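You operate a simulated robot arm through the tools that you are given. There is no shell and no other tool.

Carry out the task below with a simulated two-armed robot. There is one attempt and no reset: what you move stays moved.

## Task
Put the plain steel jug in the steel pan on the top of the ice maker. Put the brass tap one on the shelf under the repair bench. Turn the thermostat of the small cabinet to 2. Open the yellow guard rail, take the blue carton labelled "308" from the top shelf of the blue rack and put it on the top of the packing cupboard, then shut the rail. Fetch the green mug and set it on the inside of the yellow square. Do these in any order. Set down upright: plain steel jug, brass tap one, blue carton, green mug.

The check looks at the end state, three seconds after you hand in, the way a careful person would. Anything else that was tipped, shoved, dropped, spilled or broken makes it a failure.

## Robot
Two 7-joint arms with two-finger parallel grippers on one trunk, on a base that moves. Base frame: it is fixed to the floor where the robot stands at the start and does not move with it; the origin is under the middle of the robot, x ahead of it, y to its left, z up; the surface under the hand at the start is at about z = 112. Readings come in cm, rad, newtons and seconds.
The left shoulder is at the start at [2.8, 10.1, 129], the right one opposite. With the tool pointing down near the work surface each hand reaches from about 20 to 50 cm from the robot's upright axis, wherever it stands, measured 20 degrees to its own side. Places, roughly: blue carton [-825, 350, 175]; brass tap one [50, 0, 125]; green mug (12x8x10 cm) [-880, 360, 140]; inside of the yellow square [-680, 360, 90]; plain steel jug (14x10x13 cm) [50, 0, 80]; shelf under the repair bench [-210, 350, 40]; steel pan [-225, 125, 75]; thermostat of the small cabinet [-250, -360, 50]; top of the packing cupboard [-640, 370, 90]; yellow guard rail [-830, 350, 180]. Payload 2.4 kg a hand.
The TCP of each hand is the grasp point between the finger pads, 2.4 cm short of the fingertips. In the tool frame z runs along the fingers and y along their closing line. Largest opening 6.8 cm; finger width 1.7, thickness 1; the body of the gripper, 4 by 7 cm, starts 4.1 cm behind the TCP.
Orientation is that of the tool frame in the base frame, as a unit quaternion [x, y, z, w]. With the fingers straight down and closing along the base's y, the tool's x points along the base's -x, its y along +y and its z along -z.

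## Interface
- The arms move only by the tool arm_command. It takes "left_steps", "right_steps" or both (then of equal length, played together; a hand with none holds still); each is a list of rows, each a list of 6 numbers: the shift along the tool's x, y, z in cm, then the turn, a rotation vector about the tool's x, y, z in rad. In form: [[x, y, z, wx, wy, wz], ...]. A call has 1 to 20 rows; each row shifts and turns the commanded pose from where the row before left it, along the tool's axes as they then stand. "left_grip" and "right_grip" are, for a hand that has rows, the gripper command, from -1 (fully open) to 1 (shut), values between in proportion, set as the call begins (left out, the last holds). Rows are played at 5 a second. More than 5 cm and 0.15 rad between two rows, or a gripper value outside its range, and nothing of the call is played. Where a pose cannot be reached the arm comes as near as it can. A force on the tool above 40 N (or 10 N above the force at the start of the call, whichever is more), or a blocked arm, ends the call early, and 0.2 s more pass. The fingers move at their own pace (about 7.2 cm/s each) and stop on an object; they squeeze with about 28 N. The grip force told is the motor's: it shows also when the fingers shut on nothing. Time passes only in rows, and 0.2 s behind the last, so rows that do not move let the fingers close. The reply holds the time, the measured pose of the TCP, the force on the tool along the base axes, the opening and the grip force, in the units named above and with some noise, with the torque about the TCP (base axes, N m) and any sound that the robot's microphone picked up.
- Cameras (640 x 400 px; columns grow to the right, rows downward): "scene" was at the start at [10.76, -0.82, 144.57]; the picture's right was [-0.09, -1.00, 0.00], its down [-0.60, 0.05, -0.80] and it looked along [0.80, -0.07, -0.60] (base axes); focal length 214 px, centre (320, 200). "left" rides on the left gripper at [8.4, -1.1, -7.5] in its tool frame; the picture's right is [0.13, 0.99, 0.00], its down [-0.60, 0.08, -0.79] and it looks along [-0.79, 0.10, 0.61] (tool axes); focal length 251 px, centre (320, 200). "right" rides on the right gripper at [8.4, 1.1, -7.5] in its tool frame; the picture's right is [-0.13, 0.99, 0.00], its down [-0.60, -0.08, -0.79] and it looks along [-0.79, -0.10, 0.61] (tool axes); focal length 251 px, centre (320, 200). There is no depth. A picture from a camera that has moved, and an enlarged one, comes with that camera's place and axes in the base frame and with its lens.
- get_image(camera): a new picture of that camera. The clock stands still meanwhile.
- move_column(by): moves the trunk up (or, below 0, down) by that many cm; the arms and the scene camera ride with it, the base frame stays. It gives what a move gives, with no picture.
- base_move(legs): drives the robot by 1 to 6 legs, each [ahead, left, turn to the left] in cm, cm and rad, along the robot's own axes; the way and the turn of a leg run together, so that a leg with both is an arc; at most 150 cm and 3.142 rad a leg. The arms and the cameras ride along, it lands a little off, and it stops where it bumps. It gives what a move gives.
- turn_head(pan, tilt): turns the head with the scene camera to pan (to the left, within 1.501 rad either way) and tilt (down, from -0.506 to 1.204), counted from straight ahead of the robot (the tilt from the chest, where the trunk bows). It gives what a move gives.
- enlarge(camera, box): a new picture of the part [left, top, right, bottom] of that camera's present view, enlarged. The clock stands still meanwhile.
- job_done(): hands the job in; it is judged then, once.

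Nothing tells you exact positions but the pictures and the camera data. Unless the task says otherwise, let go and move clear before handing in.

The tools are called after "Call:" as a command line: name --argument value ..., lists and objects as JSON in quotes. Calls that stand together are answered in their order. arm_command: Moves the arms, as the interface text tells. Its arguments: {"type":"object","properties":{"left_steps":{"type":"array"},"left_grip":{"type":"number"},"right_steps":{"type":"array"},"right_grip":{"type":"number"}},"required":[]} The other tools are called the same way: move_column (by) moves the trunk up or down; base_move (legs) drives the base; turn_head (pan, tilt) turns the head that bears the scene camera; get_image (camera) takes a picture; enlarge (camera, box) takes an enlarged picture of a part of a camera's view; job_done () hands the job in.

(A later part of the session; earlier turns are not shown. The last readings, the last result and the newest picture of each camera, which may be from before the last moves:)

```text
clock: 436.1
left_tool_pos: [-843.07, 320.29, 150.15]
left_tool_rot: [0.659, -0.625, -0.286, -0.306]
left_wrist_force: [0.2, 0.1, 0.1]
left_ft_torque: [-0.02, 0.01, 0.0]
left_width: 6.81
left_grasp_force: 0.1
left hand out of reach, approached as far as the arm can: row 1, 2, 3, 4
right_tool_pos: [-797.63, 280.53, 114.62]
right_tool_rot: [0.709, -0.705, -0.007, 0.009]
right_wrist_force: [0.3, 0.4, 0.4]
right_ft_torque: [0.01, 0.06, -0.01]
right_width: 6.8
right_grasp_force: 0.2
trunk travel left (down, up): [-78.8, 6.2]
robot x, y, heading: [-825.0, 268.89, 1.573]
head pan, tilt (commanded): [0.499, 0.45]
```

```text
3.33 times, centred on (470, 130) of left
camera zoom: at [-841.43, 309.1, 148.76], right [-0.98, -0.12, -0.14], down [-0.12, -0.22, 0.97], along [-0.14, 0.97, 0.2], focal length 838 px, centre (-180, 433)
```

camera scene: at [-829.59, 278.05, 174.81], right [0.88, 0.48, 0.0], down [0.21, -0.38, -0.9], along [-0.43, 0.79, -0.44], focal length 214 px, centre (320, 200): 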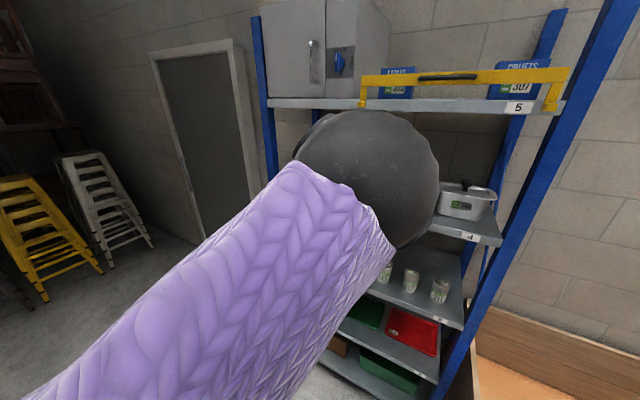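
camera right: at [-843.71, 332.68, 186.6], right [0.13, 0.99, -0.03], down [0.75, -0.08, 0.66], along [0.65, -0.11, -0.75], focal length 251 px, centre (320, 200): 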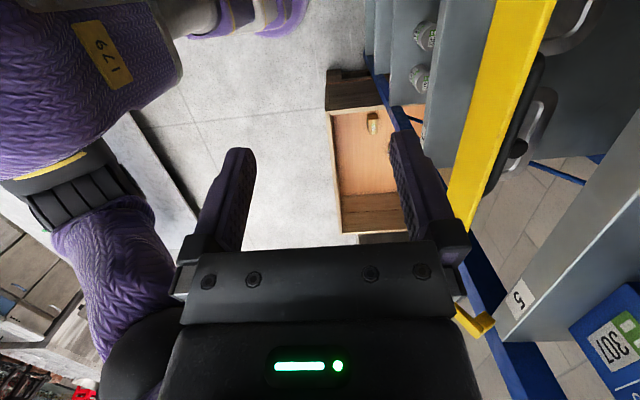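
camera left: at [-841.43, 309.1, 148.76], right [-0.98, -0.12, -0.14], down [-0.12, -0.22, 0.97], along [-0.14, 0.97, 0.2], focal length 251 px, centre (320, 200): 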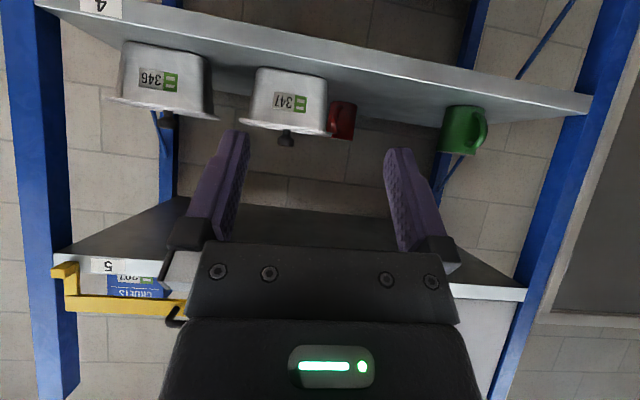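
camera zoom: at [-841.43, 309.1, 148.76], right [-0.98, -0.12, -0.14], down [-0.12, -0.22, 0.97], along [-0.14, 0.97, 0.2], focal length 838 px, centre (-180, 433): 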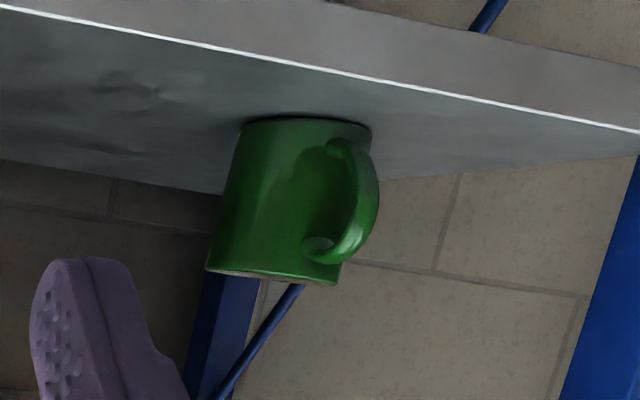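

The handle does point straight to the front. The arm posture is awkward but I can use the base for x/y and the trunk for height. Lowering 7.6 cm and moving to a pre-grasp spot.

Call:
move_column --by -7.6

Call:
base_move --legs '[[20, 34, -0.002]]'

Call:
get_image --camera "left"

Call:
enlarge --camera "left" --box '[220, 20, 420, 200]'

```text
clock: 437.2
left_tool_pos: [-843.09, 320.23, 142.86]
left_tool_rot: [0.659, -0.624, -0.287, -0.306]
left_wrist_force: [-0.2, -0.2, -0.7]
left_ft_torque: [0.03, -0.01, 0.0]
left_width: 6.84
left_grasp_force: 0.3
right_tool_pos: [-797.67, 280.67, 106.99]
right_tool_rot: [0.709, -0.705, -0.006, 0.01]
right_wrist_force: [0.2, 0.4, 0.7]
right_ft_torque: [0.0, 0.02, 0.02]
right_width: 6.79
right_grasp_force: 0.0
trunk travel left (down, up): [-71.2, 13.8]
robot x, y, heading: [-825.31, 269.05, 1.577]
head pan, tilt (commanded): [0.499, 0.45]
```

```text
clock: 439.7
left_tool_pos: [-877.52, 340.43, 142.77]
left_tool_rot: [0.657, -0.626, -0.287, -0.307]
left_wrist_force: [-0.3, -0.1, 0.0]
left_ft_torque: [-0.03, 0.02, -0.02]
left_width: 6.81
left_grasp_force: 0.1
right_tool_pos: [-832.39, 300.65, 107.02]
right_tool_rot: [0.707, -0.707, -0.007, 0.01]
right_wrist_force: [0.5, 0.0, 0.0]
right_ft_torque: [-0.04, -0.05, -0.03]
right_width: 6.81
right_grasp_force: 0.0
trunk travel left (down, up): [-71.2, 13.8]
robot x, y, heading: [-860.14, 289.29, 1.567]
head pan, tilt (commanded): [0.499, 0.45]
```

```text
taken
camera left: at [-876.08, 329.32, 141.22], right [-0.98, -0.11, -0.14], down [-0.12, -0.22, 0.97], along [-0.14, 0.97, 0.2], focal length 251 px, centre (320, 200)
```

left: 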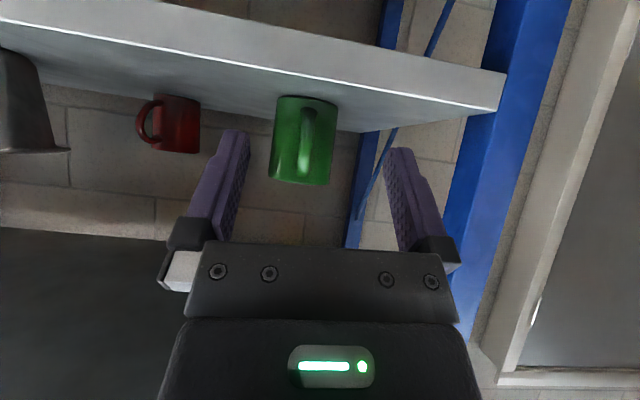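

```text
2.22 times, centred on (320, 110) of left
camera zoom: at [-876.08, 329.32, 141.22], right [-0.98, -0.11, -0.14], down [-0.12, -0.22, 0.97], along [-0.14, 0.97, 0.2], focal length 559 px, centre (320, 400)
```

zoom: 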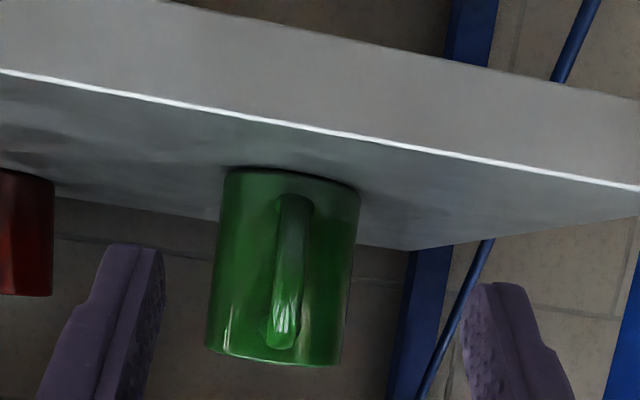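

The handle is centred: x≈−877.4, z 138–144, TCP at −877.5. I'll drive forward 14.5 cm so the fingers straddle it.

Call:
base_move --legs '[[9, 0, 0.004]]'

Call:
get_image --camera "left"

```text
clock: 440.8
left_tool_pos: [-877.53, 349.52, 142.7]
left_tool_rot: [0.657, -0.625, -0.287, -0.307]
left_wrist_force: [0.4, 0.4, 0.5]
left_ft_torque: [-0.01, -0.01, 0.04]
left_width: 6.8
left_grasp_force: 0.1
right_tool_pos: [-832.32, 309.5, 106.99]
right_tool_rot: [0.708, -0.706, -0.007, 0.01]
right_wrist_force: [0.1, -0.1, 0.2]
right_ft_torque: [-0.03, -0.01, 0.0]
right_width: 6.8
right_grasp_force: 0.0
trunk travel left (down, up): [-71.2, 13.8]
robot x, y, heading: [-860.0, 297.59, 1.566]
head pan, tilt (commanded): [0.499, 0.45]
```

```text
taken
camera left: at [-876.05, 338.23, 141.21], right [-0.98, -0.11, -0.14], down [-0.11, -0.22, 0.97], along [-0.14, 0.97, 0.2], focal length 251 px, centre (320, 200)
```

left: 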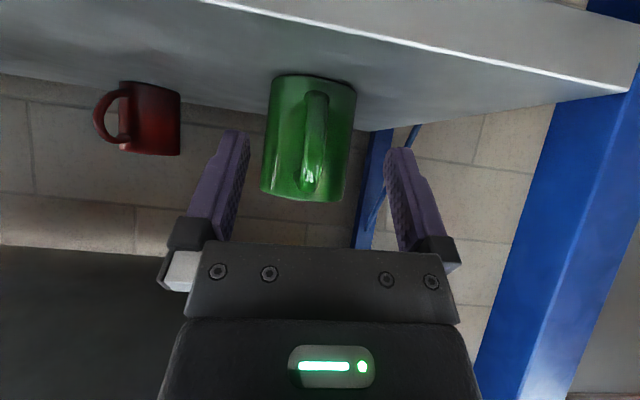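

Call:
base_move --legs '[[5.7, 0, 0]]'

Call:
get_image --camera "left"

```text
clock: 441.7
left_tool_pos: [-877.45, 355.29, 142.72]
left_tool_rot: [0.657, -0.626, -0.287, -0.307]
left_wrist_force: [0.3, 0.9, 0.2]
left_ft_torque: [-0.02, 0.01, 0.0]
left_width: 6.79
left_grasp_force: 0.0
right_tool_pos: [-832.33, 315.33, 106.97]
right_tool_rot: [0.709, -0.705, -0.006, 0.01]
right_wrist_force: [0.2, 0.7, -0.1]
right_ft_torque: [-0.02, 0.02, 0.02]
right_width: 6.81
right_grasp_force: 0.0
trunk travel left (down, up): [-71.2, 13.8]
robot x, y, heading: [-860.24, 303.98, 1.568]
head pan, tilt (commanded): [0.499, 0.45]
```

```text
taken
camera left: at [-876.05, 344.0, 141.18], right [-0.98, -0.11, -0.14], down [-0.11, -0.22, 0.97], along [-0.14, 0.97, 0.2], focal length 251 px, centre (320, 200)
```

left: 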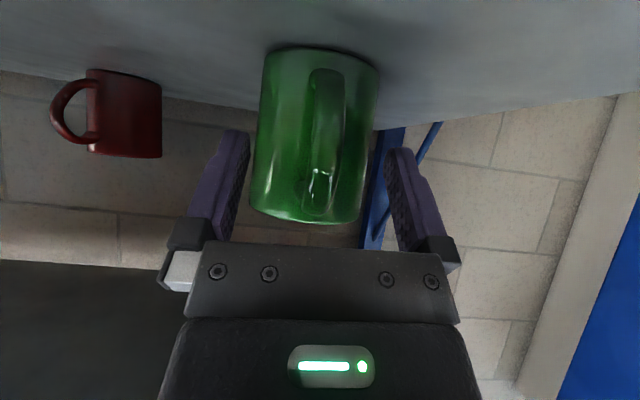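

By the mug's apparent size I am about 2 cm too deep (the fingertips would meet the body). Backing 2 cm.

Call:
base_move --legs '[[-2, 0, 0]]'

Call:
get_image --camera "left"

```text
clock: 442.5
left_tool_pos: [-877.48, 352.94, 142.76]
left_tool_rot: [0.658, -0.625, -0.287, -0.307]
left_wrist_force: [0.7, 0.3, -0.3]
left_ft_torque: [0.02, -0.01, 0.04]
left_width: 6.81
left_grasp_force: 0.0
right_tool_pos: [-832.33, 313.12, 106.94]
right_tool_rot: [0.708, -0.706, -0.007, 0.009]
right_wrist_force: [1.2, 0.3, 0.4]
right_ft_torque: [0.01, 0.0, 0.0]
right_width: 6.78
right_grasp_force: 0.0
trunk travel left (down, up): [-71.2, 13.8]
robot x, y, heading: [-860.19, 301.61, 1.572]
head pan, tilt (commanded): [0.499, 0.45]
```

```text
taken
camera left: at [-876.07, 341.75, 141.27], right [-0.98, -0.11, -0.14], down [-0.11, -0.22, 0.97], along [-0.14, 0.97, 0.2], focal length 251 px, centre (320, 200)
```

left: 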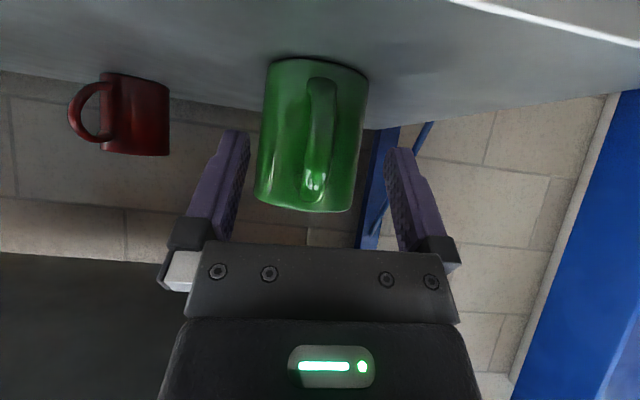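

Now the strap lies at the pads' depth and centred. I'll lower 1 cm with the trunk and close.

Call:
move_column --by -1.0

Call:
arm_command --left_steps '[[0, 0, 0, 0, 0, 0], [0, 0, 0, 0, 0, 0], [0, 0, 0, 0, 0, 0], [0, 0, 0, 0, 0, 0], [0, 0, 0, 0, 0, 0]]' --left_grip 1

Call:
get_image --camera "left"

```text
clock: 443.1
left_tool_pos: [-877.63, 352.82, 141.78]
left_tool_rot: [0.657, -0.625, -0.289, -0.307]
left_wrist_force: [1.0, -0.3, -0.1]
left_ft_torque: [-0.02, -0.03, 0.01]
left_width: 6.77
left_grasp_force: 0.0
right_tool_pos: [-832.24, 313.2, 105.92]
right_tool_rot: [0.708, -0.706, -0.007, 0.009]
right_wrist_force: [0.7, 0.2, -0.2]
right_ft_torque: [-0.01, 0.0, 0.03]
right_width: 6.81
right_grasp_force: 0.0
trunk travel left (down, up): [-70.2, 14.8]
robot x, y, heading: [-859.9, 302.19, 1.564]
head pan, tilt (commanded): [0.499, 0.45]
```

```text
clock: 444.3
left_tool_pos: [-877.66, 352.88, 141.8]
left_tool_rot: [0.658, -0.624, -0.289, -0.306]
left_wrist_force: [-0.1, -1.1, 0.6]
left_ft_torque: [0.03, 0.16, 0.07]
left_width: 1.36
left_grasp_force: 27.8
right_tool_pos: [-832.37, 313.34, 105.94]
right_tool_rot: [0.709, -0.706, -0.006, 0.01]
right_wrist_force: [-0.4, -0.1, -0.4]
right_ft_torque: [0.02, 0.02, -0.03]
right_width: 6.82
right_grasp_force: 0.2
trunk travel left (down, up): [-70.2, 14.8]
robot x, y, heading: [-859.6, 301.57, 1.568]
head pan, tilt (commanded): [0.499, 0.45]
```

```text
taken
camera left: at [-876.09, 341.82, 140.26], right [-0.98, -0.11, -0.14], down [-0.11, -0.22, 0.97], along [-0.14, 0.97, 0.2], focal length 251 px, centre (320, 200)
```

left: 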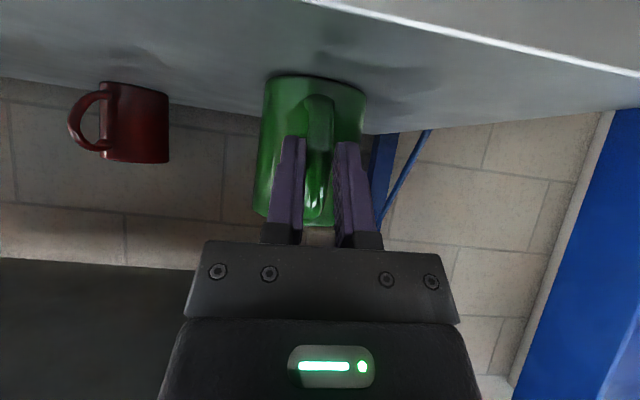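

The handle is gripped (1.36 cm). Lifting 3 cm with the trunk and checking.

Call:
move_column --by 3

Call:
get_image --camera "left"

```text
clock: 445.1
left_tool_pos: [-877.5, 353.16, 144.74]
left_tool_rot: [0.658, -0.625, -0.288, -0.307]
left_wrist_force: [0.6, 0.5, -3.1]
left_ft_torque: [-0.24, -0.02, 0.03]
left_width: 1.36
left_grasp_force: 28.1
right_tool_pos: [-832.28, 313.29, 109.04]
right_tool_rot: [0.708, -0.706, -0.006, 0.009]
right_wrist_force: [-0.2, -0.6, 0.5]
right_ft_torque: [-0.02, -0.02, 0.01]
right_width: 6.79
right_grasp_force: 0.0
trunk travel left (down, up): [-73.2, 11.8]
robot x, y, heading: [-860.0, 301.5, 1.567]
head pan, tilt (commanded): [0.499, 0.45]
```

```text
taken
camera left: at [-876.08, 341.89, 143.22], right [-0.98, -0.11, -0.14], down [-0.11, -0.22, 0.97], along [-0.14, 0.97, 0.2], focal length 251 px, centre (320, 200)
```

left: 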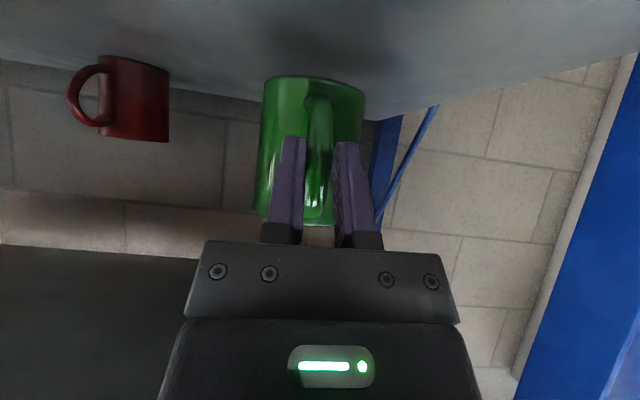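

The mug is lifted and stays level. Backing out from the rack.

Call:
base_move --legs '[[-28, 0, 0]]'

Call:
turn_head --pan 0.2 --tilt 0.4

Call:
get_image --camera "scene"

Call:
get_image --camera "left"

```text
clock: 447.0
left_tool_pos: [-877.67, 324.83, 144.67]
left_tool_rot: [0.659, -0.624, -0.288, -0.306]
left_wrist_force: [0.2, 0.2, -2.6]
left_ft_torque: [-0.27, 0.01, -0.01]
left_width: 1.37
left_grasp_force: 27.8
right_tool_pos: [-832.33, 285.03, 109.12]
right_tool_rot: [0.71, -0.704, -0.006, 0.009]
right_wrist_force: [0.3, -0.8, -0.1]
right_ft_torque: [0.01, 0.01, 0.02]
right_width: 6.81
right_grasp_force: 0.0
trunk travel left (down, up): [-73.2, 11.8]
robot x, y, heading: [-860.12, 273.36, 1.566]
head pan, tilt (commanded): [0.499, 0.45]
```

```text
clock: 447.8
left_tool_pos: [-877.75, 324.89, 144.79]
left_tool_rot: [0.659, -0.624, -0.287, -0.306]
left_wrist_force: [0.3, -0.3, -2.8]
left_ft_torque: [-0.25, 0.0, -0.02]
left_width: 1.37
left_grasp_force: 28.0
right_tool_pos: [-832.42, 285.11, 108.96]
right_tool_rot: [0.71, -0.705, -0.007, 0.01]
right_wrist_force: [0.2, 0.1, 0.0]
right_ft_torque: [0.02, -0.02, -0.01]
right_width: 6.79
right_grasp_force: 0.1
trunk travel left (down, up): [-73.2, 11.8]
robot x, y, heading: [-859.98, 273.13, 1.571]
head pan, tilt (commanded): [0.201, 0.4]
```

```text
taken
camera scene: at [-861.8, 283.69, 169.67], right [0.98, 0.2, 0.0], down [0.08, -0.38, -0.92], along [-0.18, 0.9, -0.39], focal length 214 px, centre (320, 200)
```

scene: 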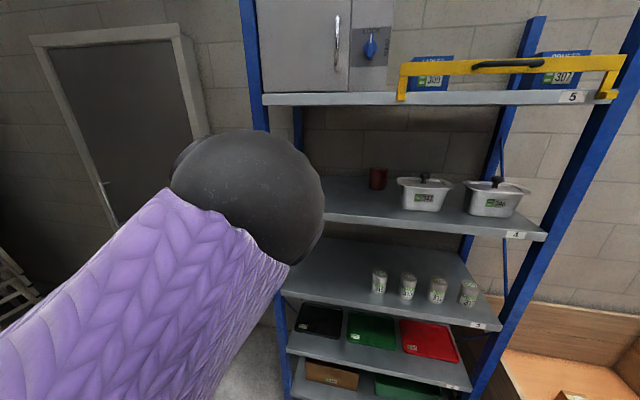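

```text
taken
camera left: at [-876.24, 313.64, 143.23], right [-0.98, -0.12, -0.14], down [-0.11, -0.22, 0.97], along [-0.14, 0.97, 0.2], focal length 251 px, centre (320, 200)
```

left: 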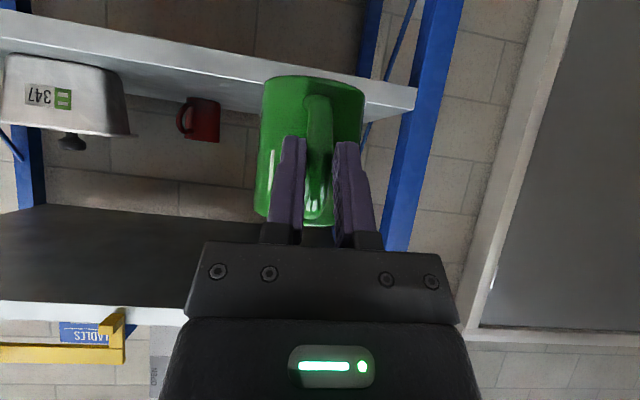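

Mug is held steady, the rail is shut. Driving to the packing cupboard with the yellow square.

Call:
base_move --legs '[[-8, -100, 0], [0, -92, 0]]'

Call:
move_column --by -28

Call:
turn_head --pan 0.2 --tilt 0.5

Call:
get_image --camera "scene"

Call:
get_image --camera "left"

```text
clock: 457.4
left_tool_pos: [-684.89, 315.19, 144.8]
left_tool_rot: [0.65, -0.633, -0.284, -0.31]
left_wrist_force: [-0.8, 0.6, -2.7]
left_ft_torque: [-0.26, 0.04, 0.01]
left_width: 1.37
left_grasp_force: 28.5
right_tool_pos: [-640.47, 274.43, 109.01]
right_tool_rot: [-0.7, 0.714, 0.007, -0.009]
right_wrist_force: [0.0, -0.4, -0.5]
right_ft_torque: [0.01, 0.04, 0.0]
right_width: 6.8
right_grasp_force: 0.1
trunk travel left (down, up): [-73.2, 11.8]
robot x, y, heading: [-668.22, 263.47, 1.54]
head pan, tilt (commanded): [0.201, 0.4]
```

```text
clock: 460.3
left_tool_pos: [-685.02, 315.72, 115.34]
left_tool_rot: [0.655, -0.637, -0.275, -0.301]
left_wrist_force: [0.1, 0.1, -2.6]
left_ft_torque: [-0.22, 0.02, 0.0]
left_width: 1.38
left_grasp_force: 27.9
right_tool_pos: [-640.47, 274.28, 81.08]
right_tool_rot: [-0.7, 0.714, 0.007, -0.009]
right_wrist_force: [-0.1, -0.1, -0.3]
right_ft_torque: [-0.01, -0.02, -0.02]
right_width: 6.81
right_grasp_force: 0.1
trunk travel left (down, up): [-45.2, 39.8]
robot x, y, heading: [-668.52, 263.58, 1.543]
head pan, tilt (commanded): [0.201, 0.4]
```

```text
clock: 460.9
left_tool_pos: [-684.9, 315.68, 115.35]
left_tool_rot: [0.655, -0.637, -0.274, -0.301]
left_wrist_force: [0.3, 0.2, -3.2]
left_ft_torque: [-0.29, 0.0, 0.03]
left_width: 1.36
left_grasp_force: 27.8
right_tool_pos: [-640.47, 274.36, 80.99]
right_tool_rot: [-0.7, 0.714, 0.007, -0.009]
right_wrist_force: [-1.1, -0.1, -0.1]
right_ft_torque: [0.0, -0.06, 0.03]
right_width: 6.82
right_grasp_force: 0.0
trunk travel left (down, up): [-45.2, 39.8]
robot x, y, heading: [-668.62, 263.37, 1.55]
head pan, tilt (commanded): [0.201, 0.499]
```

```text
taken
camera scene: at [-669.92, 274.95, 140.72], right [0.98, 0.17, 0.0], down [0.08, -0.47, -0.88], along [-0.15, 0.86, -0.48], focal length 214 px, centre (320, 200)
```

scene: 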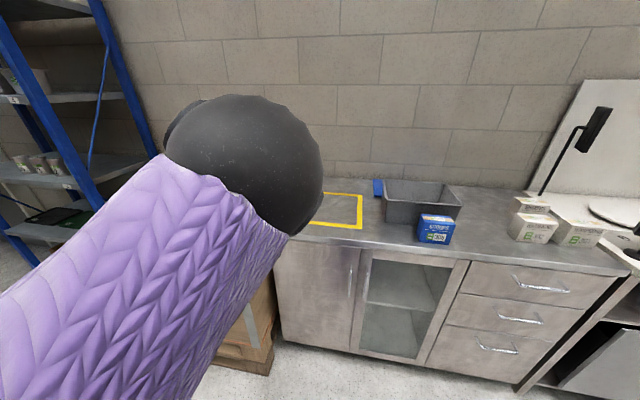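

```text
taken
camera left: at [-683.76, 304.54, 114.12], right [-0.99, -0.09, -0.14], down [-0.12, -0.19, 0.98], along [-0.12, 0.98, 0.17], focal length 251 px, centre (320, 200)
```

left: 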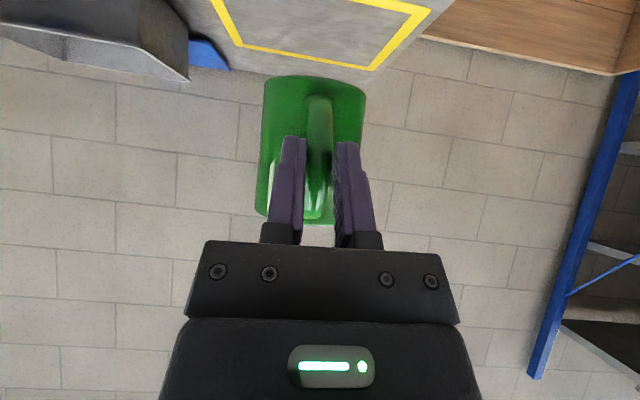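

The trunk's bow pitched the mug about 2°. I'll correct that and lower the rest with the arm.

Call:
arm_command --left_steps '[[1.52, 0.09, 1.3, 0, -0.033, 0], [1.52, 0.09, 1.3, 0, 0, 0], [1.52, 0.09, 1.3, 0, 0, 0], [1.52, 0.09, 1.3, 0, 0, 0], [0, 0, 0, 0, 0, 0]]'

Call:
base_move --legs '[[0, 0, 0.025]]'

Call:
get_image --camera "left"

Call:
get_image --camera "scene"

```text
clock: 462.1
left_tool_pos: [-684.92, 315.76, 107.34]
left_tool_rot: [0.65, -0.633, -0.284, -0.31]
left_wrist_force: [-0.6, -0.6, -2.1]
left_ft_torque: [-0.26, 0.03, -0.02]
left_width: 1.36
left_grasp_force: 27.4
right_tool_pos: [-640.6, 274.44, 81.06]
right_tool_rot: [-0.7, 0.714, 0.007, -0.009]
right_wrist_force: [-0.1, 0.0, 0.6]
right_ft_torque: [0.0, 0.0, 0.03]
right_width: 6.82
right_grasp_force: 0.1
trunk travel left (down, up): [-45.2, 39.8]
robot x, y, heading: [-668.44, 263.36, 1.544]
head pan, tilt (commanded): [0.201, 0.499]
```

```text
clock: 462.9
left_tool_pos: [-686.23, 315.39, 107.3]
left_tool_rot: [0.657, -0.625, -0.288, -0.308]
left_wrist_force: [0.3, 0.9, -2.6]
left_ft_torque: [-0.24, 0.0, -0.02]
left_width: 1.37
left_grasp_force: 28.5
right_tool_pos: [-640.81, 275.08, 81.0]
right_tool_rot: [0.709, -0.705, -0.007, 0.009]
right_wrist_force: [-0.5, -0.2, -0.2]
right_ft_torque: [0.01, 0.0, -0.02]
right_width: 6.81
right_grasp_force: 0.1
trunk travel left (down, up): [-45.2, 39.8]
robot x, y, heading: [-668.62, 263.62, 1.567]
head pan, tilt (commanded): [0.201, 0.499]
```

```text
taken
camera left: at [-684.79, 304.22, 105.76], right [-0.98, -0.11, -0.14], down [-0.12, -0.22, 0.97], along [-0.14, 0.97, 0.2], focal length 251 px, centre (320, 200)
```

left: 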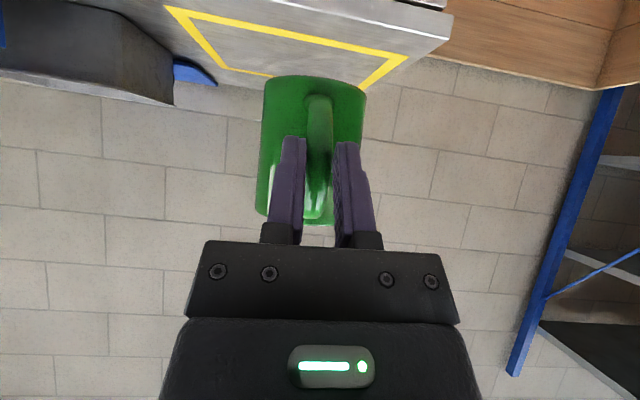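

```text
taken
camera scene: at [-670.23, 274.92, 140.71], right [0.98, 0.2, 0.0], down [0.1, -0.47, -0.88], along [-0.17, 0.86, -0.48], focal length 214 px, centre (320, 200)
```

scene: 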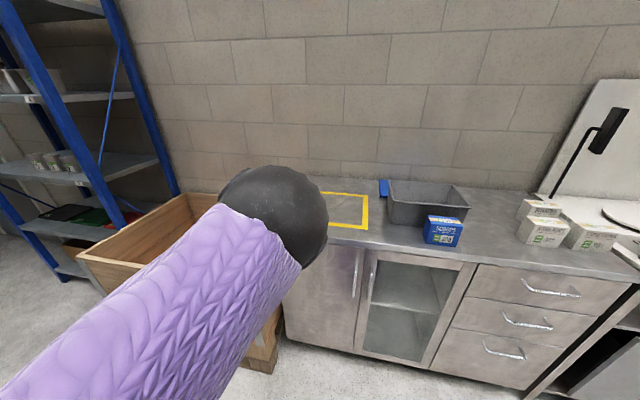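

Level again. Driving forward to bring the mug over the yellow square.

Call:
base_move --legs '[[30, -3, 0]]'

Call:
get_image --camera "left"

Call:
get_image --camera "scene"

```text
clock: 464.9
left_tool_pos: [-683.06, 345.39, 107.33]
left_tool_rot: [0.657, -0.625, -0.289, -0.307]
left_wrist_force: [0.1, 0.4, -3.1]
left_ft_torque: [-0.27, 0.03, -0.02]
left_width: 1.37
left_grasp_force: 28.0
right_tool_pos: [-637.76, 304.95, 80.96]
right_tool_rot: [0.708, -0.706, -0.008, 0.01]
right_wrist_force: [-0.2, 1.0, -1.5]
right_ft_torque: [-0.03, 0.0, 0.0]
right_width: 6.81
right_grasp_force: 0.0
trunk travel left (down, up): [-45.2, 39.8]
robot x, y, heading: [-665.61, 293.45, 1.57]
head pan, tilt (commanded): [0.201, 0.499]
```

```text
taken
camera left: at [-681.64, 334.2, 105.74], right [-0.98, -0.11, -0.14], down [-0.12, -0.22, 0.97], along [-0.14, 0.97, 0.2], focal length 251 px, centre (320, 200)
```

left: 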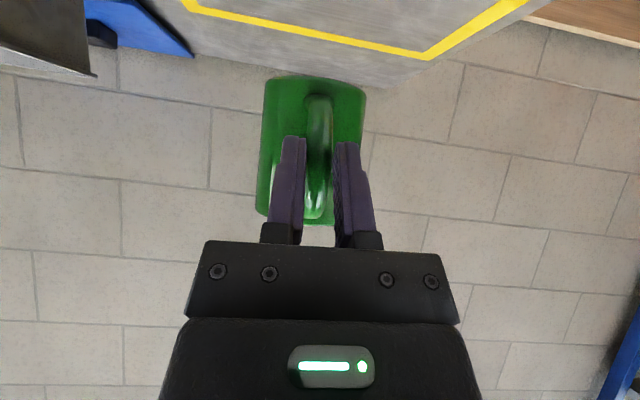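

```text
taken
camera scene: at [-667.14, 304.89, 140.71], right [0.98, 0.2, 0.0], down [0.09, -0.47, -0.88], along [-0.17, 0.86, -0.48], focal length 214 px, centre (320, 200)
```

scene: 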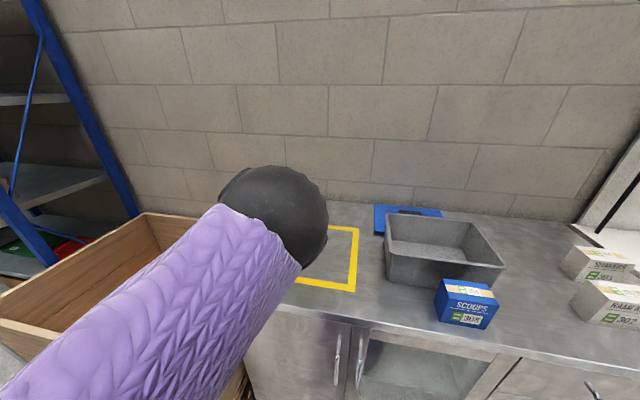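

The square's back corners agree with my estimate: centre ≈ [-683, 360.7]. Forward 8 cm more, then lower.

Call:
base_move --legs '[[8, 0, 0]]'

Call:
arm_command --left_steps '[[1.52, 0.09, 1.3, 0, 0, 0], [1.52, 0.09, 1.3, 0, 0, 0], [1.52, 0.09, 1.3, 0, 0, 0], [1.52, 0.09, 1.3, 0, 0, 0], [0, 0, 0, 0, 0, 0]]'

Call:
get_image --camera "left"

Call:
turn_head --pan 0.25 --tilt 0.6

Call:
get_image --camera "scene"

```text
clock: 466.0
left_tool_pos: [-683.15, 353.18, 107.18]
left_tool_rot: [0.658, -0.624, -0.288, -0.306]
left_wrist_force: [-0.3, 0.7, -2.1]
left_ft_torque: [-0.22, 0.01, -0.01]
left_width: 1.37
left_grasp_force: 28.1
right_tool_pos: [-637.79, 312.85, 80.88]
right_tool_rot: [0.709, -0.705, -0.007, 0.01]
right_wrist_force: [1.2, -0.7, 0.2]
right_ft_torque: [0.01, 0.0, 0.01]
right_width: 6.8
right_grasp_force: 0.1
trunk travel left (down, up): [-45.2, 39.8]
robot x, y, heading: [-665.82, 301.27, 1.575]
head pan, tilt (commanded): [0.201, 0.499]
```

```text
clock: 467.2
left_tool_pos: [-683.11, 353.03, 99.18]
left_tool_rot: [0.658, -0.625, -0.288, -0.307]
left_wrist_force: [-0.8, 0.2, -3.1]
left_ft_torque: [-0.27, 0.0, -0.01]
left_width: 1.35
left_grasp_force: 28.0
right_tool_pos: [-637.73, 312.76, 81.06]
right_tool_rot: [0.709, -0.705, -0.007, 0.009]
right_wrist_force: [0.1, 0.3, -0.2]
right_ft_torque: [0.01, 0.0, -0.02]
right_width: 6.81
right_grasp_force: 0.1
trunk travel left (down, up): [-45.2, 39.8]
robot x, y, heading: [-665.23, 301.02, 1.564]
head pan, tilt (commanded): [0.201, 0.499]
```

```text
taken
camera left: at [-681.61, 341.94, 97.69], right [-0.98, -0.11, -0.14], down [-0.12, -0.22, 0.97], along [-0.14, 0.97, 0.2], focal length 251 px, centre (320, 200)
```

left: 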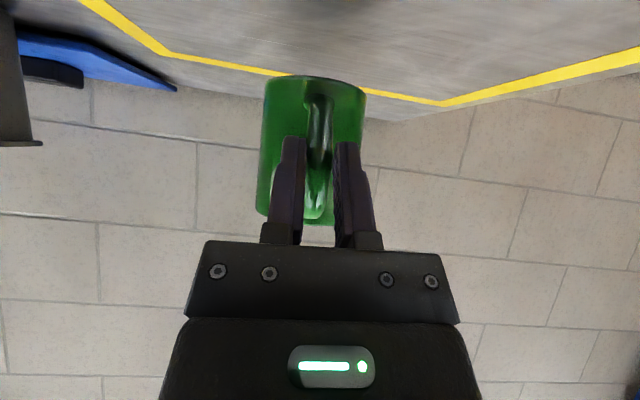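

```text
clock: 467.9
left_tool_pos: [-683.11, 353.14, 99.29]
left_tool_rot: [0.658, -0.624, -0.288, -0.307]
left_wrist_force: [0.0, -0.1, -2.3]
left_ft_torque: [-0.17, -0.02, -0.01]
left_width: 1.37
left_grasp_force: 27.6
right_tool_pos: [-637.75, 312.85, 81.08]
right_tool_rot: [0.708, -0.706, -0.007, 0.01]
right_wrist_force: [0.4, 0.3, -0.7]
right_ft_torque: [0.0, 0.02, 0.01]
right_width: 6.81
right_grasp_force: 0.0
trunk travel left (down, up): [-45.2, 39.8]
robot x, y, heading: [-665.54, 301.16, 1.568]
head pan, tilt (commanded): [0.25, 0.6]
```

```text
taken
camera scene: at [-667.52, 312.32, 139.81], right [0.97, 0.25, 0.0], down [0.14, -0.55, -0.83], along [-0.2, 0.8, -0.56], focal length 214 px, centre (320, 200)
```

scene: 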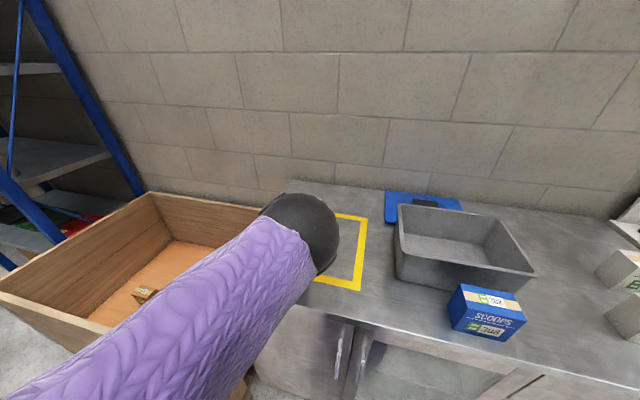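

Mug is above the inside of the square. Lowering gently.

Call:
arm_command --left_steps '[[0.61, 0.036, 0.52, 0, 0, 0], [0.61, 0.036, 0.52, 0, 0, 0], [0.61, 0.036, 0.52, 0, 0, 0], [0.46, 0.027, 0.39, 0, 0, 0], [0, 0, 0, 0, 0, 0]]'

Call:
arm_command --left_steps '[[0.3, 0.018, 0.26, 0, 0, 0], [0.3, 0.018, 0.26, 0, 0, 0], [0, 0, 0, 0, 0, 0]]'

```text
clock: 469.1
left_tool_pos: [-683.09, 353.15, 96.29]
left_tool_rot: [0.658, -0.624, -0.289, -0.308]
left_wrist_force: [0.3, 0.1, -2.0]
left_ft_torque: [-0.25, 0.0, 0.02]
left_width: 1.37
left_grasp_force: 28.5
right_tool_pos: [-637.8, 312.78, 80.97]
right_tool_rot: [0.709, -0.705, -0.007, 0.01]
right_wrist_force: [0.7, 0.5, 0.4]
right_ft_torque: [0.02, 0.0, -0.01]
right_width: 6.79
right_grasp_force: 0.1
trunk travel left (down, up): [-45.2, 39.8]
robot x, y, heading: [-665.55, 301.19, 1.569]
head pan, tilt (commanded): [0.25, 0.6]
```

```text
clock: 469.9
left_tool_pos: [-683.09, 353.15, 95.74]
left_tool_rot: [0.655, -0.624, -0.29, -0.311]
left_wrist_force: [2.4, -0.7, 17.9]
left_ft_torque: [0.9, 0.12, -0.02]
left_width: 1.39
left_grasp_force: 27.8
right_tool_pos: [-637.63, 312.76, 80.95]
right_tool_rot: [0.708, -0.706, -0.009, 0.008]
right_wrist_force: [0.0, 0.2, 0.5]
right_ft_torque: [0.01, -0.02, 0.0]
right_width: 6.79
right_grasp_force: 0.1
trunk travel left (down, up): [-45.2, 39.8]
robot x, y, heading: [-665.5, 301.25, 1.572]
head pan, tilt (commanded): [0.25, 0.6]
```

Call:
arm_command --left_steps '[[-0.17, -0.01, -0.15, 0, 0, 0], [0, 0, 0, 0, 0, 0]]'

```text
clock: 470.5
left_tool_pos: [-683.16, 353.17, 95.66]
left_tool_rot: [0.657, -0.625, -0.289, -0.308]
left_wrist_force: [1.5, 2.9, 10.5]
left_ft_torque: [0.69, 0.17, -0.16]
left_width: 1.41
left_grasp_force: 27.6
right_tool_pos: [-637.69, 312.75, 81.1]
right_tool_rot: [0.709, -0.705, -0.008, 0.01]
right_wrist_force: [0.7, 0.3, 0.3]
right_ft_torque: [-0.02, -0.02, 0.01]
right_width: 6.79
right_grasp_force: 0.0
trunk travel left (down, up): [-45.2, 39.8]
robot x, y, heading: [-665.24, 301.26, 1.57]
head pan, tilt (commanded): [0.25, 0.6]
```

Call:
arm_command --left_steps '[[-0.1, 0, -0.09, 0, 0, 0], [0, 0, 0, 0, 0, 0]]'

Call:
arm_command --left_steps '[[0, 0, 0, 0, 0, 0], [0, 0, 0, 0, 0, 0], [0, 0, 0, 0, 0, 0], [0, 0, 0, 0, 0, 0]]' --left_grip -1

Call:
get_image --camera "left"

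```text
clock: 471.1
left_tool_pos: [-683.14, 353.18, 95.69]
left_tool_rot: [0.659, -0.624, -0.288, -0.306]
left_wrist_force: [1.1, -1.0, 0.9]
left_ft_torque: [0.03, 0.04, -0.09]
left_width: 1.36
left_grasp_force: 28.2
right_tool_pos: [-637.81, 312.72, 80.98]
right_tool_rot: [0.709, -0.705, -0.006, 0.009]
right_wrist_force: [-0.1, -1.1, 0.0]
right_ft_torque: [-0.02, -0.02, -0.02]
right_width: 6.81
right_grasp_force: 0.0
trunk travel left (down, up): [-45.2, 39.8]
robot x, y, heading: [-665.37, 301.23, 1.571]
head pan, tilt (commanded): [0.25, 0.6]
```

```text
clock: 472.1
left_tool_pos: [-683.09, 353.11, 95.9]
left_tool_rot: [0.658, -0.625, -0.288, -0.307]
left_wrist_force: [0.0, 1.1, -0.8]
left_ft_torque: [0.0, -0.03, 0.0]
left_width: 6.8
left_grasp_force: 0.0
right_tool_pos: [-637.67, 312.8, 81.0]
right_tool_rot: [0.709, -0.705, -0.007, 0.009]
right_wrist_force: [0.2, -0.7, 0.9]
right_ft_torque: [0.04, 0.0, 0.0]
right_width: 6.8
right_grasp_force: 0.1
trunk travel left (down, up): [-45.2, 39.8]
robot x, y, heading: [-665.43, 301.37, 1.568]
head pan, tilt (commanded): [0.25, 0.6]
```

```text
taken
camera left: at [-681.71, 342.01, 94.31], right [-0.98, -0.11, -0.14], down [-0.12, -0.22, 0.97], along [-0.14, 0.97, 0.2], focal length 251 px, centre (320, 200)
```

left: 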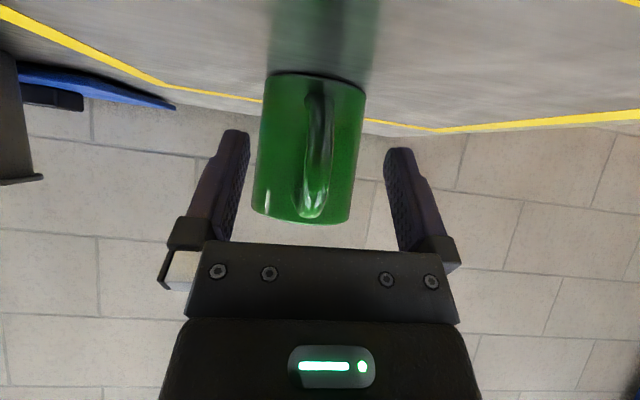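

Released and upright. Backing the base straight out.

Call:
base_move --legs '[[-12, 0, 0], [-25, 0, 0]]'

Call:
get_image --camera "left"

Call:
turn_head --pan 0.0 --tilt 0.4

Call:
get_image --camera "scene"

```text
clock: 474.7
left_tool_pos: [-683.2, 315.72, 95.91]
left_tool_rot: [0.657, -0.625, -0.288, -0.309]
left_wrist_force: [0.0, -0.8, 0.4]
left_ft_torque: [0.0, 0.01, -0.02]
left_width: 6.8
left_grasp_force: 0.0
right_tool_pos: [-637.75, 275.34, 80.99]
right_tool_rot: [0.708, -0.706, -0.007, 0.009]
right_wrist_force: [-0.2, -0.4, -0.4]
right_ft_torque: [-0.02, 0.02, 0.01]
right_width: 6.8
right_grasp_force: 0.0
trunk travel left (down, up): [-45.2, 39.8]
robot x, y, heading: [-665.58, 264.12, 1.567]
head pan, tilt (commanded): [0.25, 0.6]
```

```text
taken
camera left: at [-681.69, 304.6, 94.33], right [-0.98, -0.11, -0.14], down [-0.12, -0.22, 0.97], along [-0.14, 0.97, 0.2], focal length 251 px, centre (320, 200)
```

left: 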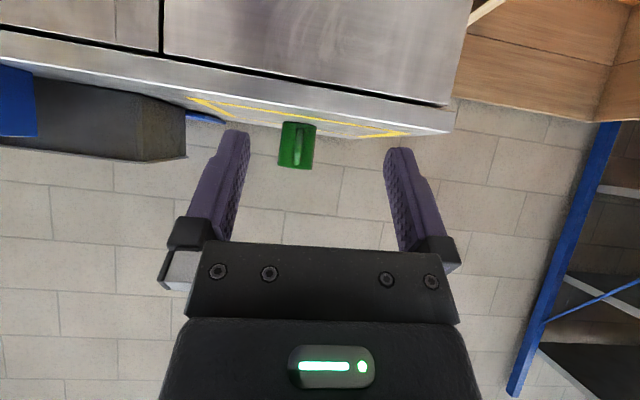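

```text
clock: 475.5
left_tool_pos: [-683.18, 315.77, 95.91]
left_tool_rot: [0.657, -0.624, -0.289, -0.307]
left_wrist_force: [-0.2, -0.8, -0.1]
left_ft_torque: [0.02, -0.01, -0.01]
left_width: 6.8
left_grasp_force: 0.0
right_tool_pos: [-637.75, 275.42, 81.06]
right_tool_rot: [0.708, -0.706, -0.006, 0.01]
right_wrist_force: [-0.1, -0.6, -0.5]
right_ft_torque: [-0.01, 0.0, -0.03]
right_width: 6.8
right_grasp_force: 0.0
trunk travel left (down, up): [-45.2, 39.8]
robot x, y, heading: [-665.8, 263.59, 1.564]
head pan, tilt (commanded): [0.0, 0.4]
```

```text
taken
camera scene: at [-665.36, 275.6, 141.62], right [1.0, 0.0, 0.0], down [0.0, -0.39, -0.92], along [0.0, 0.92, -0.39], focal length 214 px, centre (320, 200)
```

scene: 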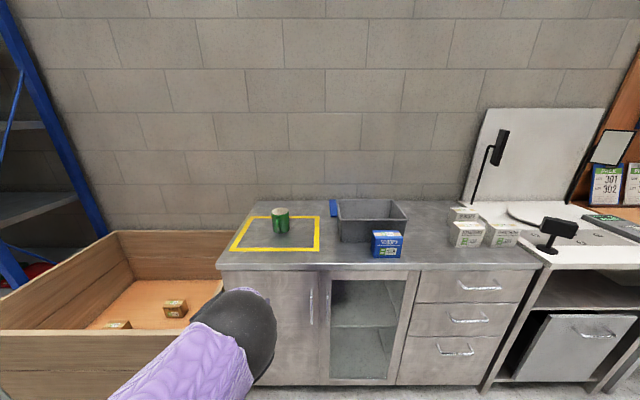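

Call:
enlarge --camera "scene" --box '[210, 190, 430, 290]'

```text
2.91 times, centred on (320, 240) of scene
camera zoom: at [-665.36, 275.6, 141.62], right [1.0, 0.0, 0.0], down [0.0, -0.39, -0.92], along [0.0, 0.92, -0.39], focal length 624 px, centre (320, 84)
```

zoom: 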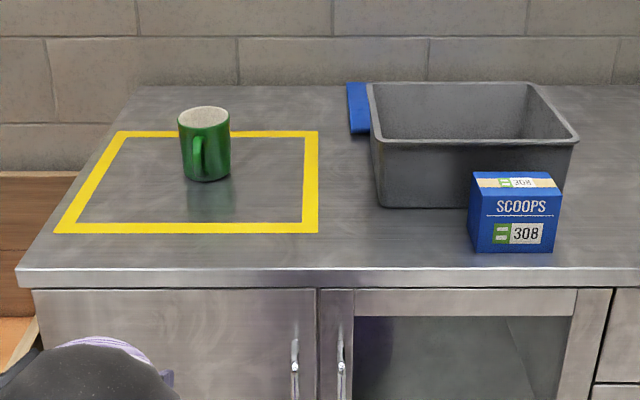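

The green mug stands inside the yellow square and the carton is upright beside the tray. Last is the thermostat, far to the south-east. First I'll bring the left arm back to a compact pose.

Call:
arm_command --left_steps '[[-2.3, 0, -1.95, 0, 0, 0], [-2.3, 0, -1.95, 0, 0, 0], [-2.3, 0, -1.95, 0, 0, 0], [-2.3, 0, -1.95, 0, 0, 0], [-2.3, 0, -1.95, 0, 0, 0], [-2.3, 0, -1.95, 0, 0, 0], [-2.3, 0, -1.95, 0, 0, 0], [-2.3, 0, -1.95, 0, 0, 0], [0, 0, 0, 0, 0.145, 0], [0, 0, 0, 0, 0.145, 0], [0, 0, 0, 0, 0.145, 0], [0, 0, 0, 0, 0.145, 0], [0, 0, 0, 0, 0.145, 0], [0, 0, 0, 0, 0.145, 0], [0, 0, 0, 0, 0, 0]]'

Call:
get_image --camera "scene"

```text
clock: 478.7
left_tool_pos: [-684.24, 311.67, 119.24]
left_tool_rot: [0.717, -0.697, 0.016, -0.014]
left_wrist_force: [-0.4, 0.0, 0.0]
left_ft_torque: [0.0, 0.03, -0.01]
left_width: 6.81
left_grasp_force: 0.0
left hand out of reach, approached as far as the arm can: row 13, 14
right_tool_pos: [-637.66, 275.42, 80.96]
right_tool_rot: [0.708, -0.706, -0.006, 0.009]
right_wrist_force: [-0.1, -1.1, 0.7]
right_ft_torque: [-0.01, 0.03, 0.02]
right_width: 6.77
right_grasp_force: 0.0
trunk travel left (down, up): [-45.2, 39.8]
robot x, y, heading: [-665.34, 264.05, 1.57]
head pan, tilt (commanded): [0.0, 0.4]
```

```text
taken
camera scene: at [-665.31, 275.59, 141.63], right [1.0, 0.0, 0.0], down [0.0, -0.39, -0.92], along [0.0, 0.92, -0.39], focal length 214 px, centre (320, 200)
```

scene: 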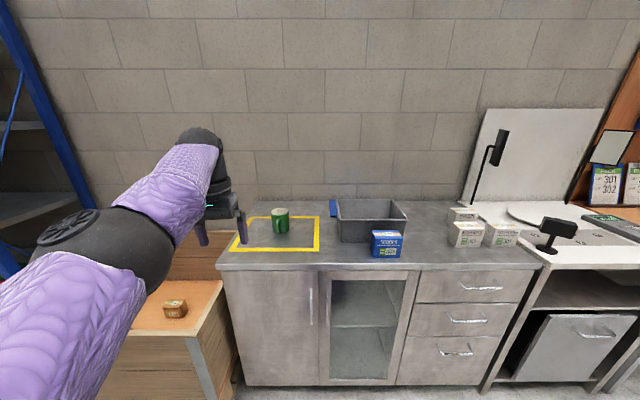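

Call:
arm_command --left_steps '[[2.8, 0.1, 0, 0, 0, 0], [2.8, 0.1, 0, 0, 0, 0], [2.8, 0.1, 0, 0, 0, 0], [2.8, 0.1, 0, 0, 0, 0], [2.8, 0.1, 0, 0, 0, 0], [2.8, 0.1, 0, 0, 0, 0], [2.8, 0.1, 0, 0, 0, 0], [2.8, 0.1, 0, 0, 0, 0], [0, 0, 0, 0, 0, 0]]'

Call:
base_move --legs '[[-5, 0, 0], [0, 0, -1.57], [120, -14, 0]]'

Call:
turn_head --pan 0 --tilt 0.3

Call:
get_image --camera "scene"

```text
clock: 480.7
left_tool_pos: [-685.77, 305.97, 119.67]
left_tool_rot: [0.717, -0.696, 0.016, -0.016]
left_wrist_force: [-0.2, -0.3, -0.4]
left_ft_torque: [0.0, -0.02, -0.03]
left_width: 6.79
left_grasp_force: 0.1
left hand out of reach, approached as far as the arm can: row 2, 3, 4, 5, 6, 7, 8
right_tool_pos: [-637.72, 275.47, 80.91]
right_tool_rot: [0.708, -0.706, -0.007, 0.01]
right_wrist_force: [0.7, -0.6, -0.5]
right_ft_torque: [0.0, 0.01, 0.0]
right_width: 6.82
right_grasp_force: 0.0
trunk travel left (down, up): [-45.2, 39.8]
robot x, y, heading: [-665.25, 263.92, 1.572]
head pan, tilt (commanded): [0.0, 0.4]
```

```text
clock: 491.1
left_tool_pos: [-505.33, 260.28, 119.51]
left_tool_rot: [0.001, 1.0, -0.023, -0.002]
left_wrist_force: [0.5, -1.1, 0.1]
left_ft_torque: [0.01, -0.03, 0.01]
left_width: 6.81
left_grasp_force: 0.0
right_tool_pos: [-537.61, 213.11, 81.03]
right_tool_rot: [0.014, 1.0, 0.011, -0.002]
right_wrist_force: [-0.6, 0.1, 0.5]
right_ft_torque: [-0.04, 0.03, 0.0]
right_width: 6.8
right_grasp_force: 0.1
trunk travel left (down, up): [-45.2, 39.8]
robot x, y, heading: [-548.25, 240.93, -0.038]
head pan, tilt (commanded): [0.0, 0.4]
```

```text
clock: 491.8
left_tool_pos: [-505.47, 260.19, 119.53]
left_tool_rot: [0.0, 1.0, -0.023, -0.001]
left_wrist_force: [-0.1, -0.5, -0.2]
left_ft_torque: [0.02, 0.02, -0.02]
left_width: 6.79
left_grasp_force: 0.0
right_tool_pos: [-537.59, 213.04, 81.07]
right_tool_rot: [0.014, 1.0, 0.011, -0.001]
right_wrist_force: [0.0, -0.1, -0.2]
right_ft_torque: [0.01, -0.02, 0.02]
right_width: 6.79
right_grasp_force: 0.1
trunk travel left (down, up): [-45.2, 39.8]
robot x, y, heading: [-547.92, 241.37, -0.034]
head pan, tilt (commanded): [0.0, 0.3]
```

```text
taken
camera scene: at [-536.25, 240.66, 142.55], right [-0.03, -1.0, 0.0], down [-0.3, 0.01, -0.96], along [0.95, -0.03, -0.3], focal length 214 px, centre (320, 200)
```

scene: 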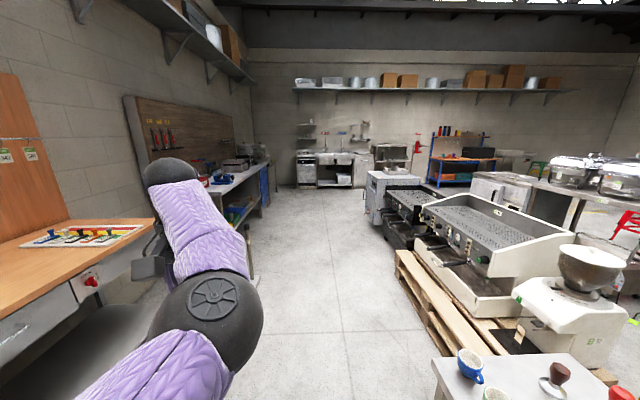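

Clear aisle ahead to the east. Driving back along it.

Call:
base_move --legs '[[140, 8, 0.034], [140, 0, 0], [120, 0, 0]]'

Call:
turn_head --pan -1.2 --tilt 0.3

Call:
get_image --camera "scene"

```text
clock: 511.2
left_tool_pos: [-104.13, 279.24, 119.85]
left_tool_rot: [-0.037, 0.999, -0.022, 0.0]
left_wrist_force: [-0.5, 0.0, -1.2]
left_ft_torque: [0.0, 0.01, 0.0]
left_width: 6.8
left_grasp_force: 0.0
right_tool_pos: [-132.72, 229.69, 80.91]
right_tool_rot: [-0.023, 1.0, 0.012, -0.002]
right_wrist_force: [0.5, 0.0, -0.8]
right_ft_torque: [0.0, -0.01, 0.02]
right_width: 6.8
right_grasp_force: 0.1
trunk travel left (down, up): [-45.2, 39.8]
robot x, y, heading: [-145.74, 256.54, 0.043]
head pan, tilt (commanded): [0.0, 0.3]
```

```text
clock: 512.6
left_tool_pos: [-104.2, 279.04, 119.62]
left_tool_rot: [-0.036, 0.999, -0.024, 0.0]
left_wrist_force: [-0.1, -0.2, 0.3]
left_ft_torque: [0.01, 0.0, 0.01]
left_width: 6.8
left_grasp_force: 0.0
right_tool_pos: [-132.61, 229.84, 80.99]
right_tool_rot: [-0.023, 1.0, 0.011, -0.001]
right_wrist_force: [0.3, 0.6, -0.3]
right_ft_torque: [0.0, -0.02, -0.05]
right_width: 6.8
right_grasp_force: 0.1
trunk travel left (down, up): [-45.2, 39.8]
robot x, y, heading: [-145.32, 256.88, 0.041]
head pan, tilt (commanded): [-1.201, 0.3]
```

```text
taken
camera scene: at [-139.08, 248.39, 142.56], right [-0.92, -0.4, 0.0], down [-0.12, 0.27, -0.96], along [0.38, -0.88, -0.3], focal length 214 px, centre (320, 200)
```

scene: 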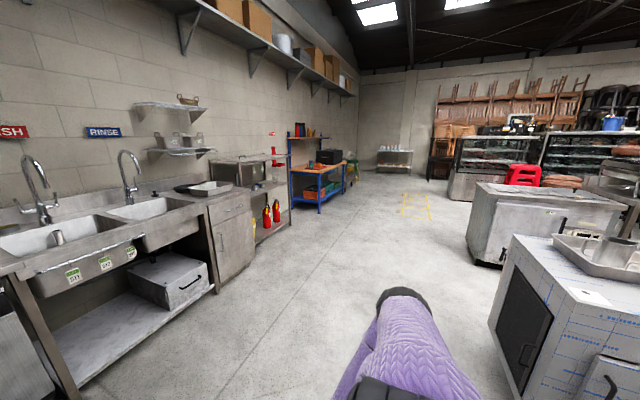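

Call:
base_move --legs '[[0, 0, -1.61], [125, 30, 0], [125, 15, 0]]'

Call:
turn_head --pan -0.4 --tilt 0.25

Call:
get_image --camera "scene"

```text
clock: 529.0
left_tool_pos: [-85.45, -36.2, 119.57]
left_tool_rot: [0.706, 0.708, -0.016, -0.017]
left_wrist_force: [-0.6, 0.5, -0.2]
left_ft_torque: [0.02, 0.02, 0.02]
left_width: 6.8
left_grasp_force: 0.0
right_tool_pos: [-132.73, -4.42, 81.05]
right_tool_rot: [0.714, 0.7, 0.009, 0.007]
right_wrist_force: [-0.2, 0.0, -1.2]
right_ft_torque: [0.06, -0.01, -0.02]
right_width: 6.78
right_grasp_force: 0.0
trunk travel left (down, up): [-45.2, 39.8]
robot x, y, heading: [-104.62, 6.33, -1.592]
head pan, tilt (commanded): [-1.201, 0.3]
```

```text
clock: 530.1
left_tool_pos: [-85.35, -36.27, 119.52]
left_tool_rot: [0.705, 0.708, -0.015, -0.016]
left_wrist_force: [0.1, 1.4, 0.7]
left_ft_torque: [0.01, 0.0, -0.02]
left_width: 6.82
left_grasp_force: 0.0
right_tool_pos: [-132.56, -4.39, 80.9]
right_tool_rot: [0.714, 0.7, 0.009, 0.007]
right_wrist_force: [0.8, -0.7, -0.3]
right_ft_torque: [-0.05, 0.0, 0.0]
right_width: 6.79
right_grasp_force: 0.1
trunk travel left (down, up): [-45.2, 39.8]
robot x, y, heading: [-104.78, 6.21, -1.602]
head pan, tilt (commanded): [-0.4, 0.25]
```

```text
taken
camera scene: at [-108.57, -4.65, 143.03], right [-0.91, 0.42, 0.0], down [0.1, 0.22, -0.97], along [-0.4, -0.88, -0.25], focal length 214 px, centre (320, 200)
```

scene: 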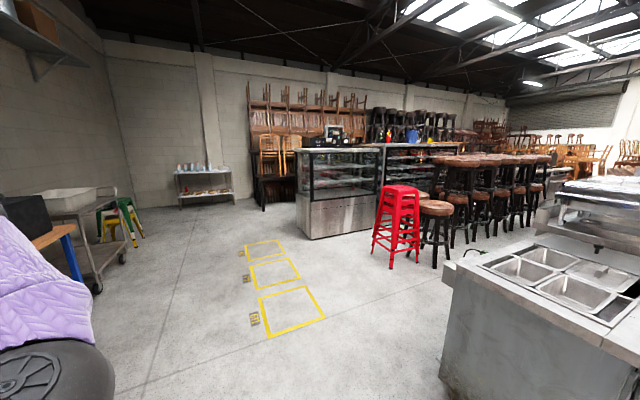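

Call:
enlarge --camera "scene" --box '[240, 100, 480, 260]'

```text
2.50 times, centred on (360, 180) of scene
camera zoom: at [-108.57, -4.65, 143.03], right [-0.91, 0.42, 0.0], down [0.1, 0.22, -0.97], along [-0.4, -0.88, -0.25], focal length 536 px, centre (220, 250)
```

zoom: 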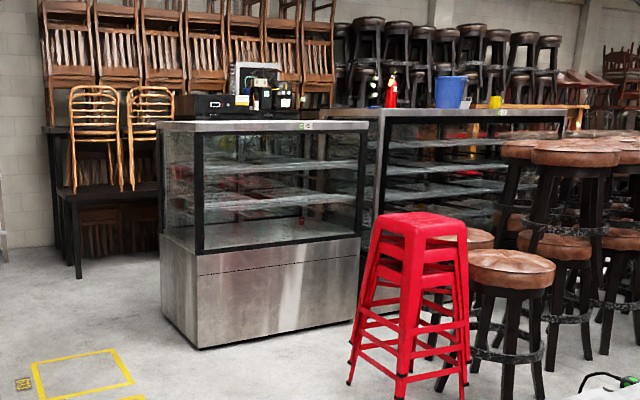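

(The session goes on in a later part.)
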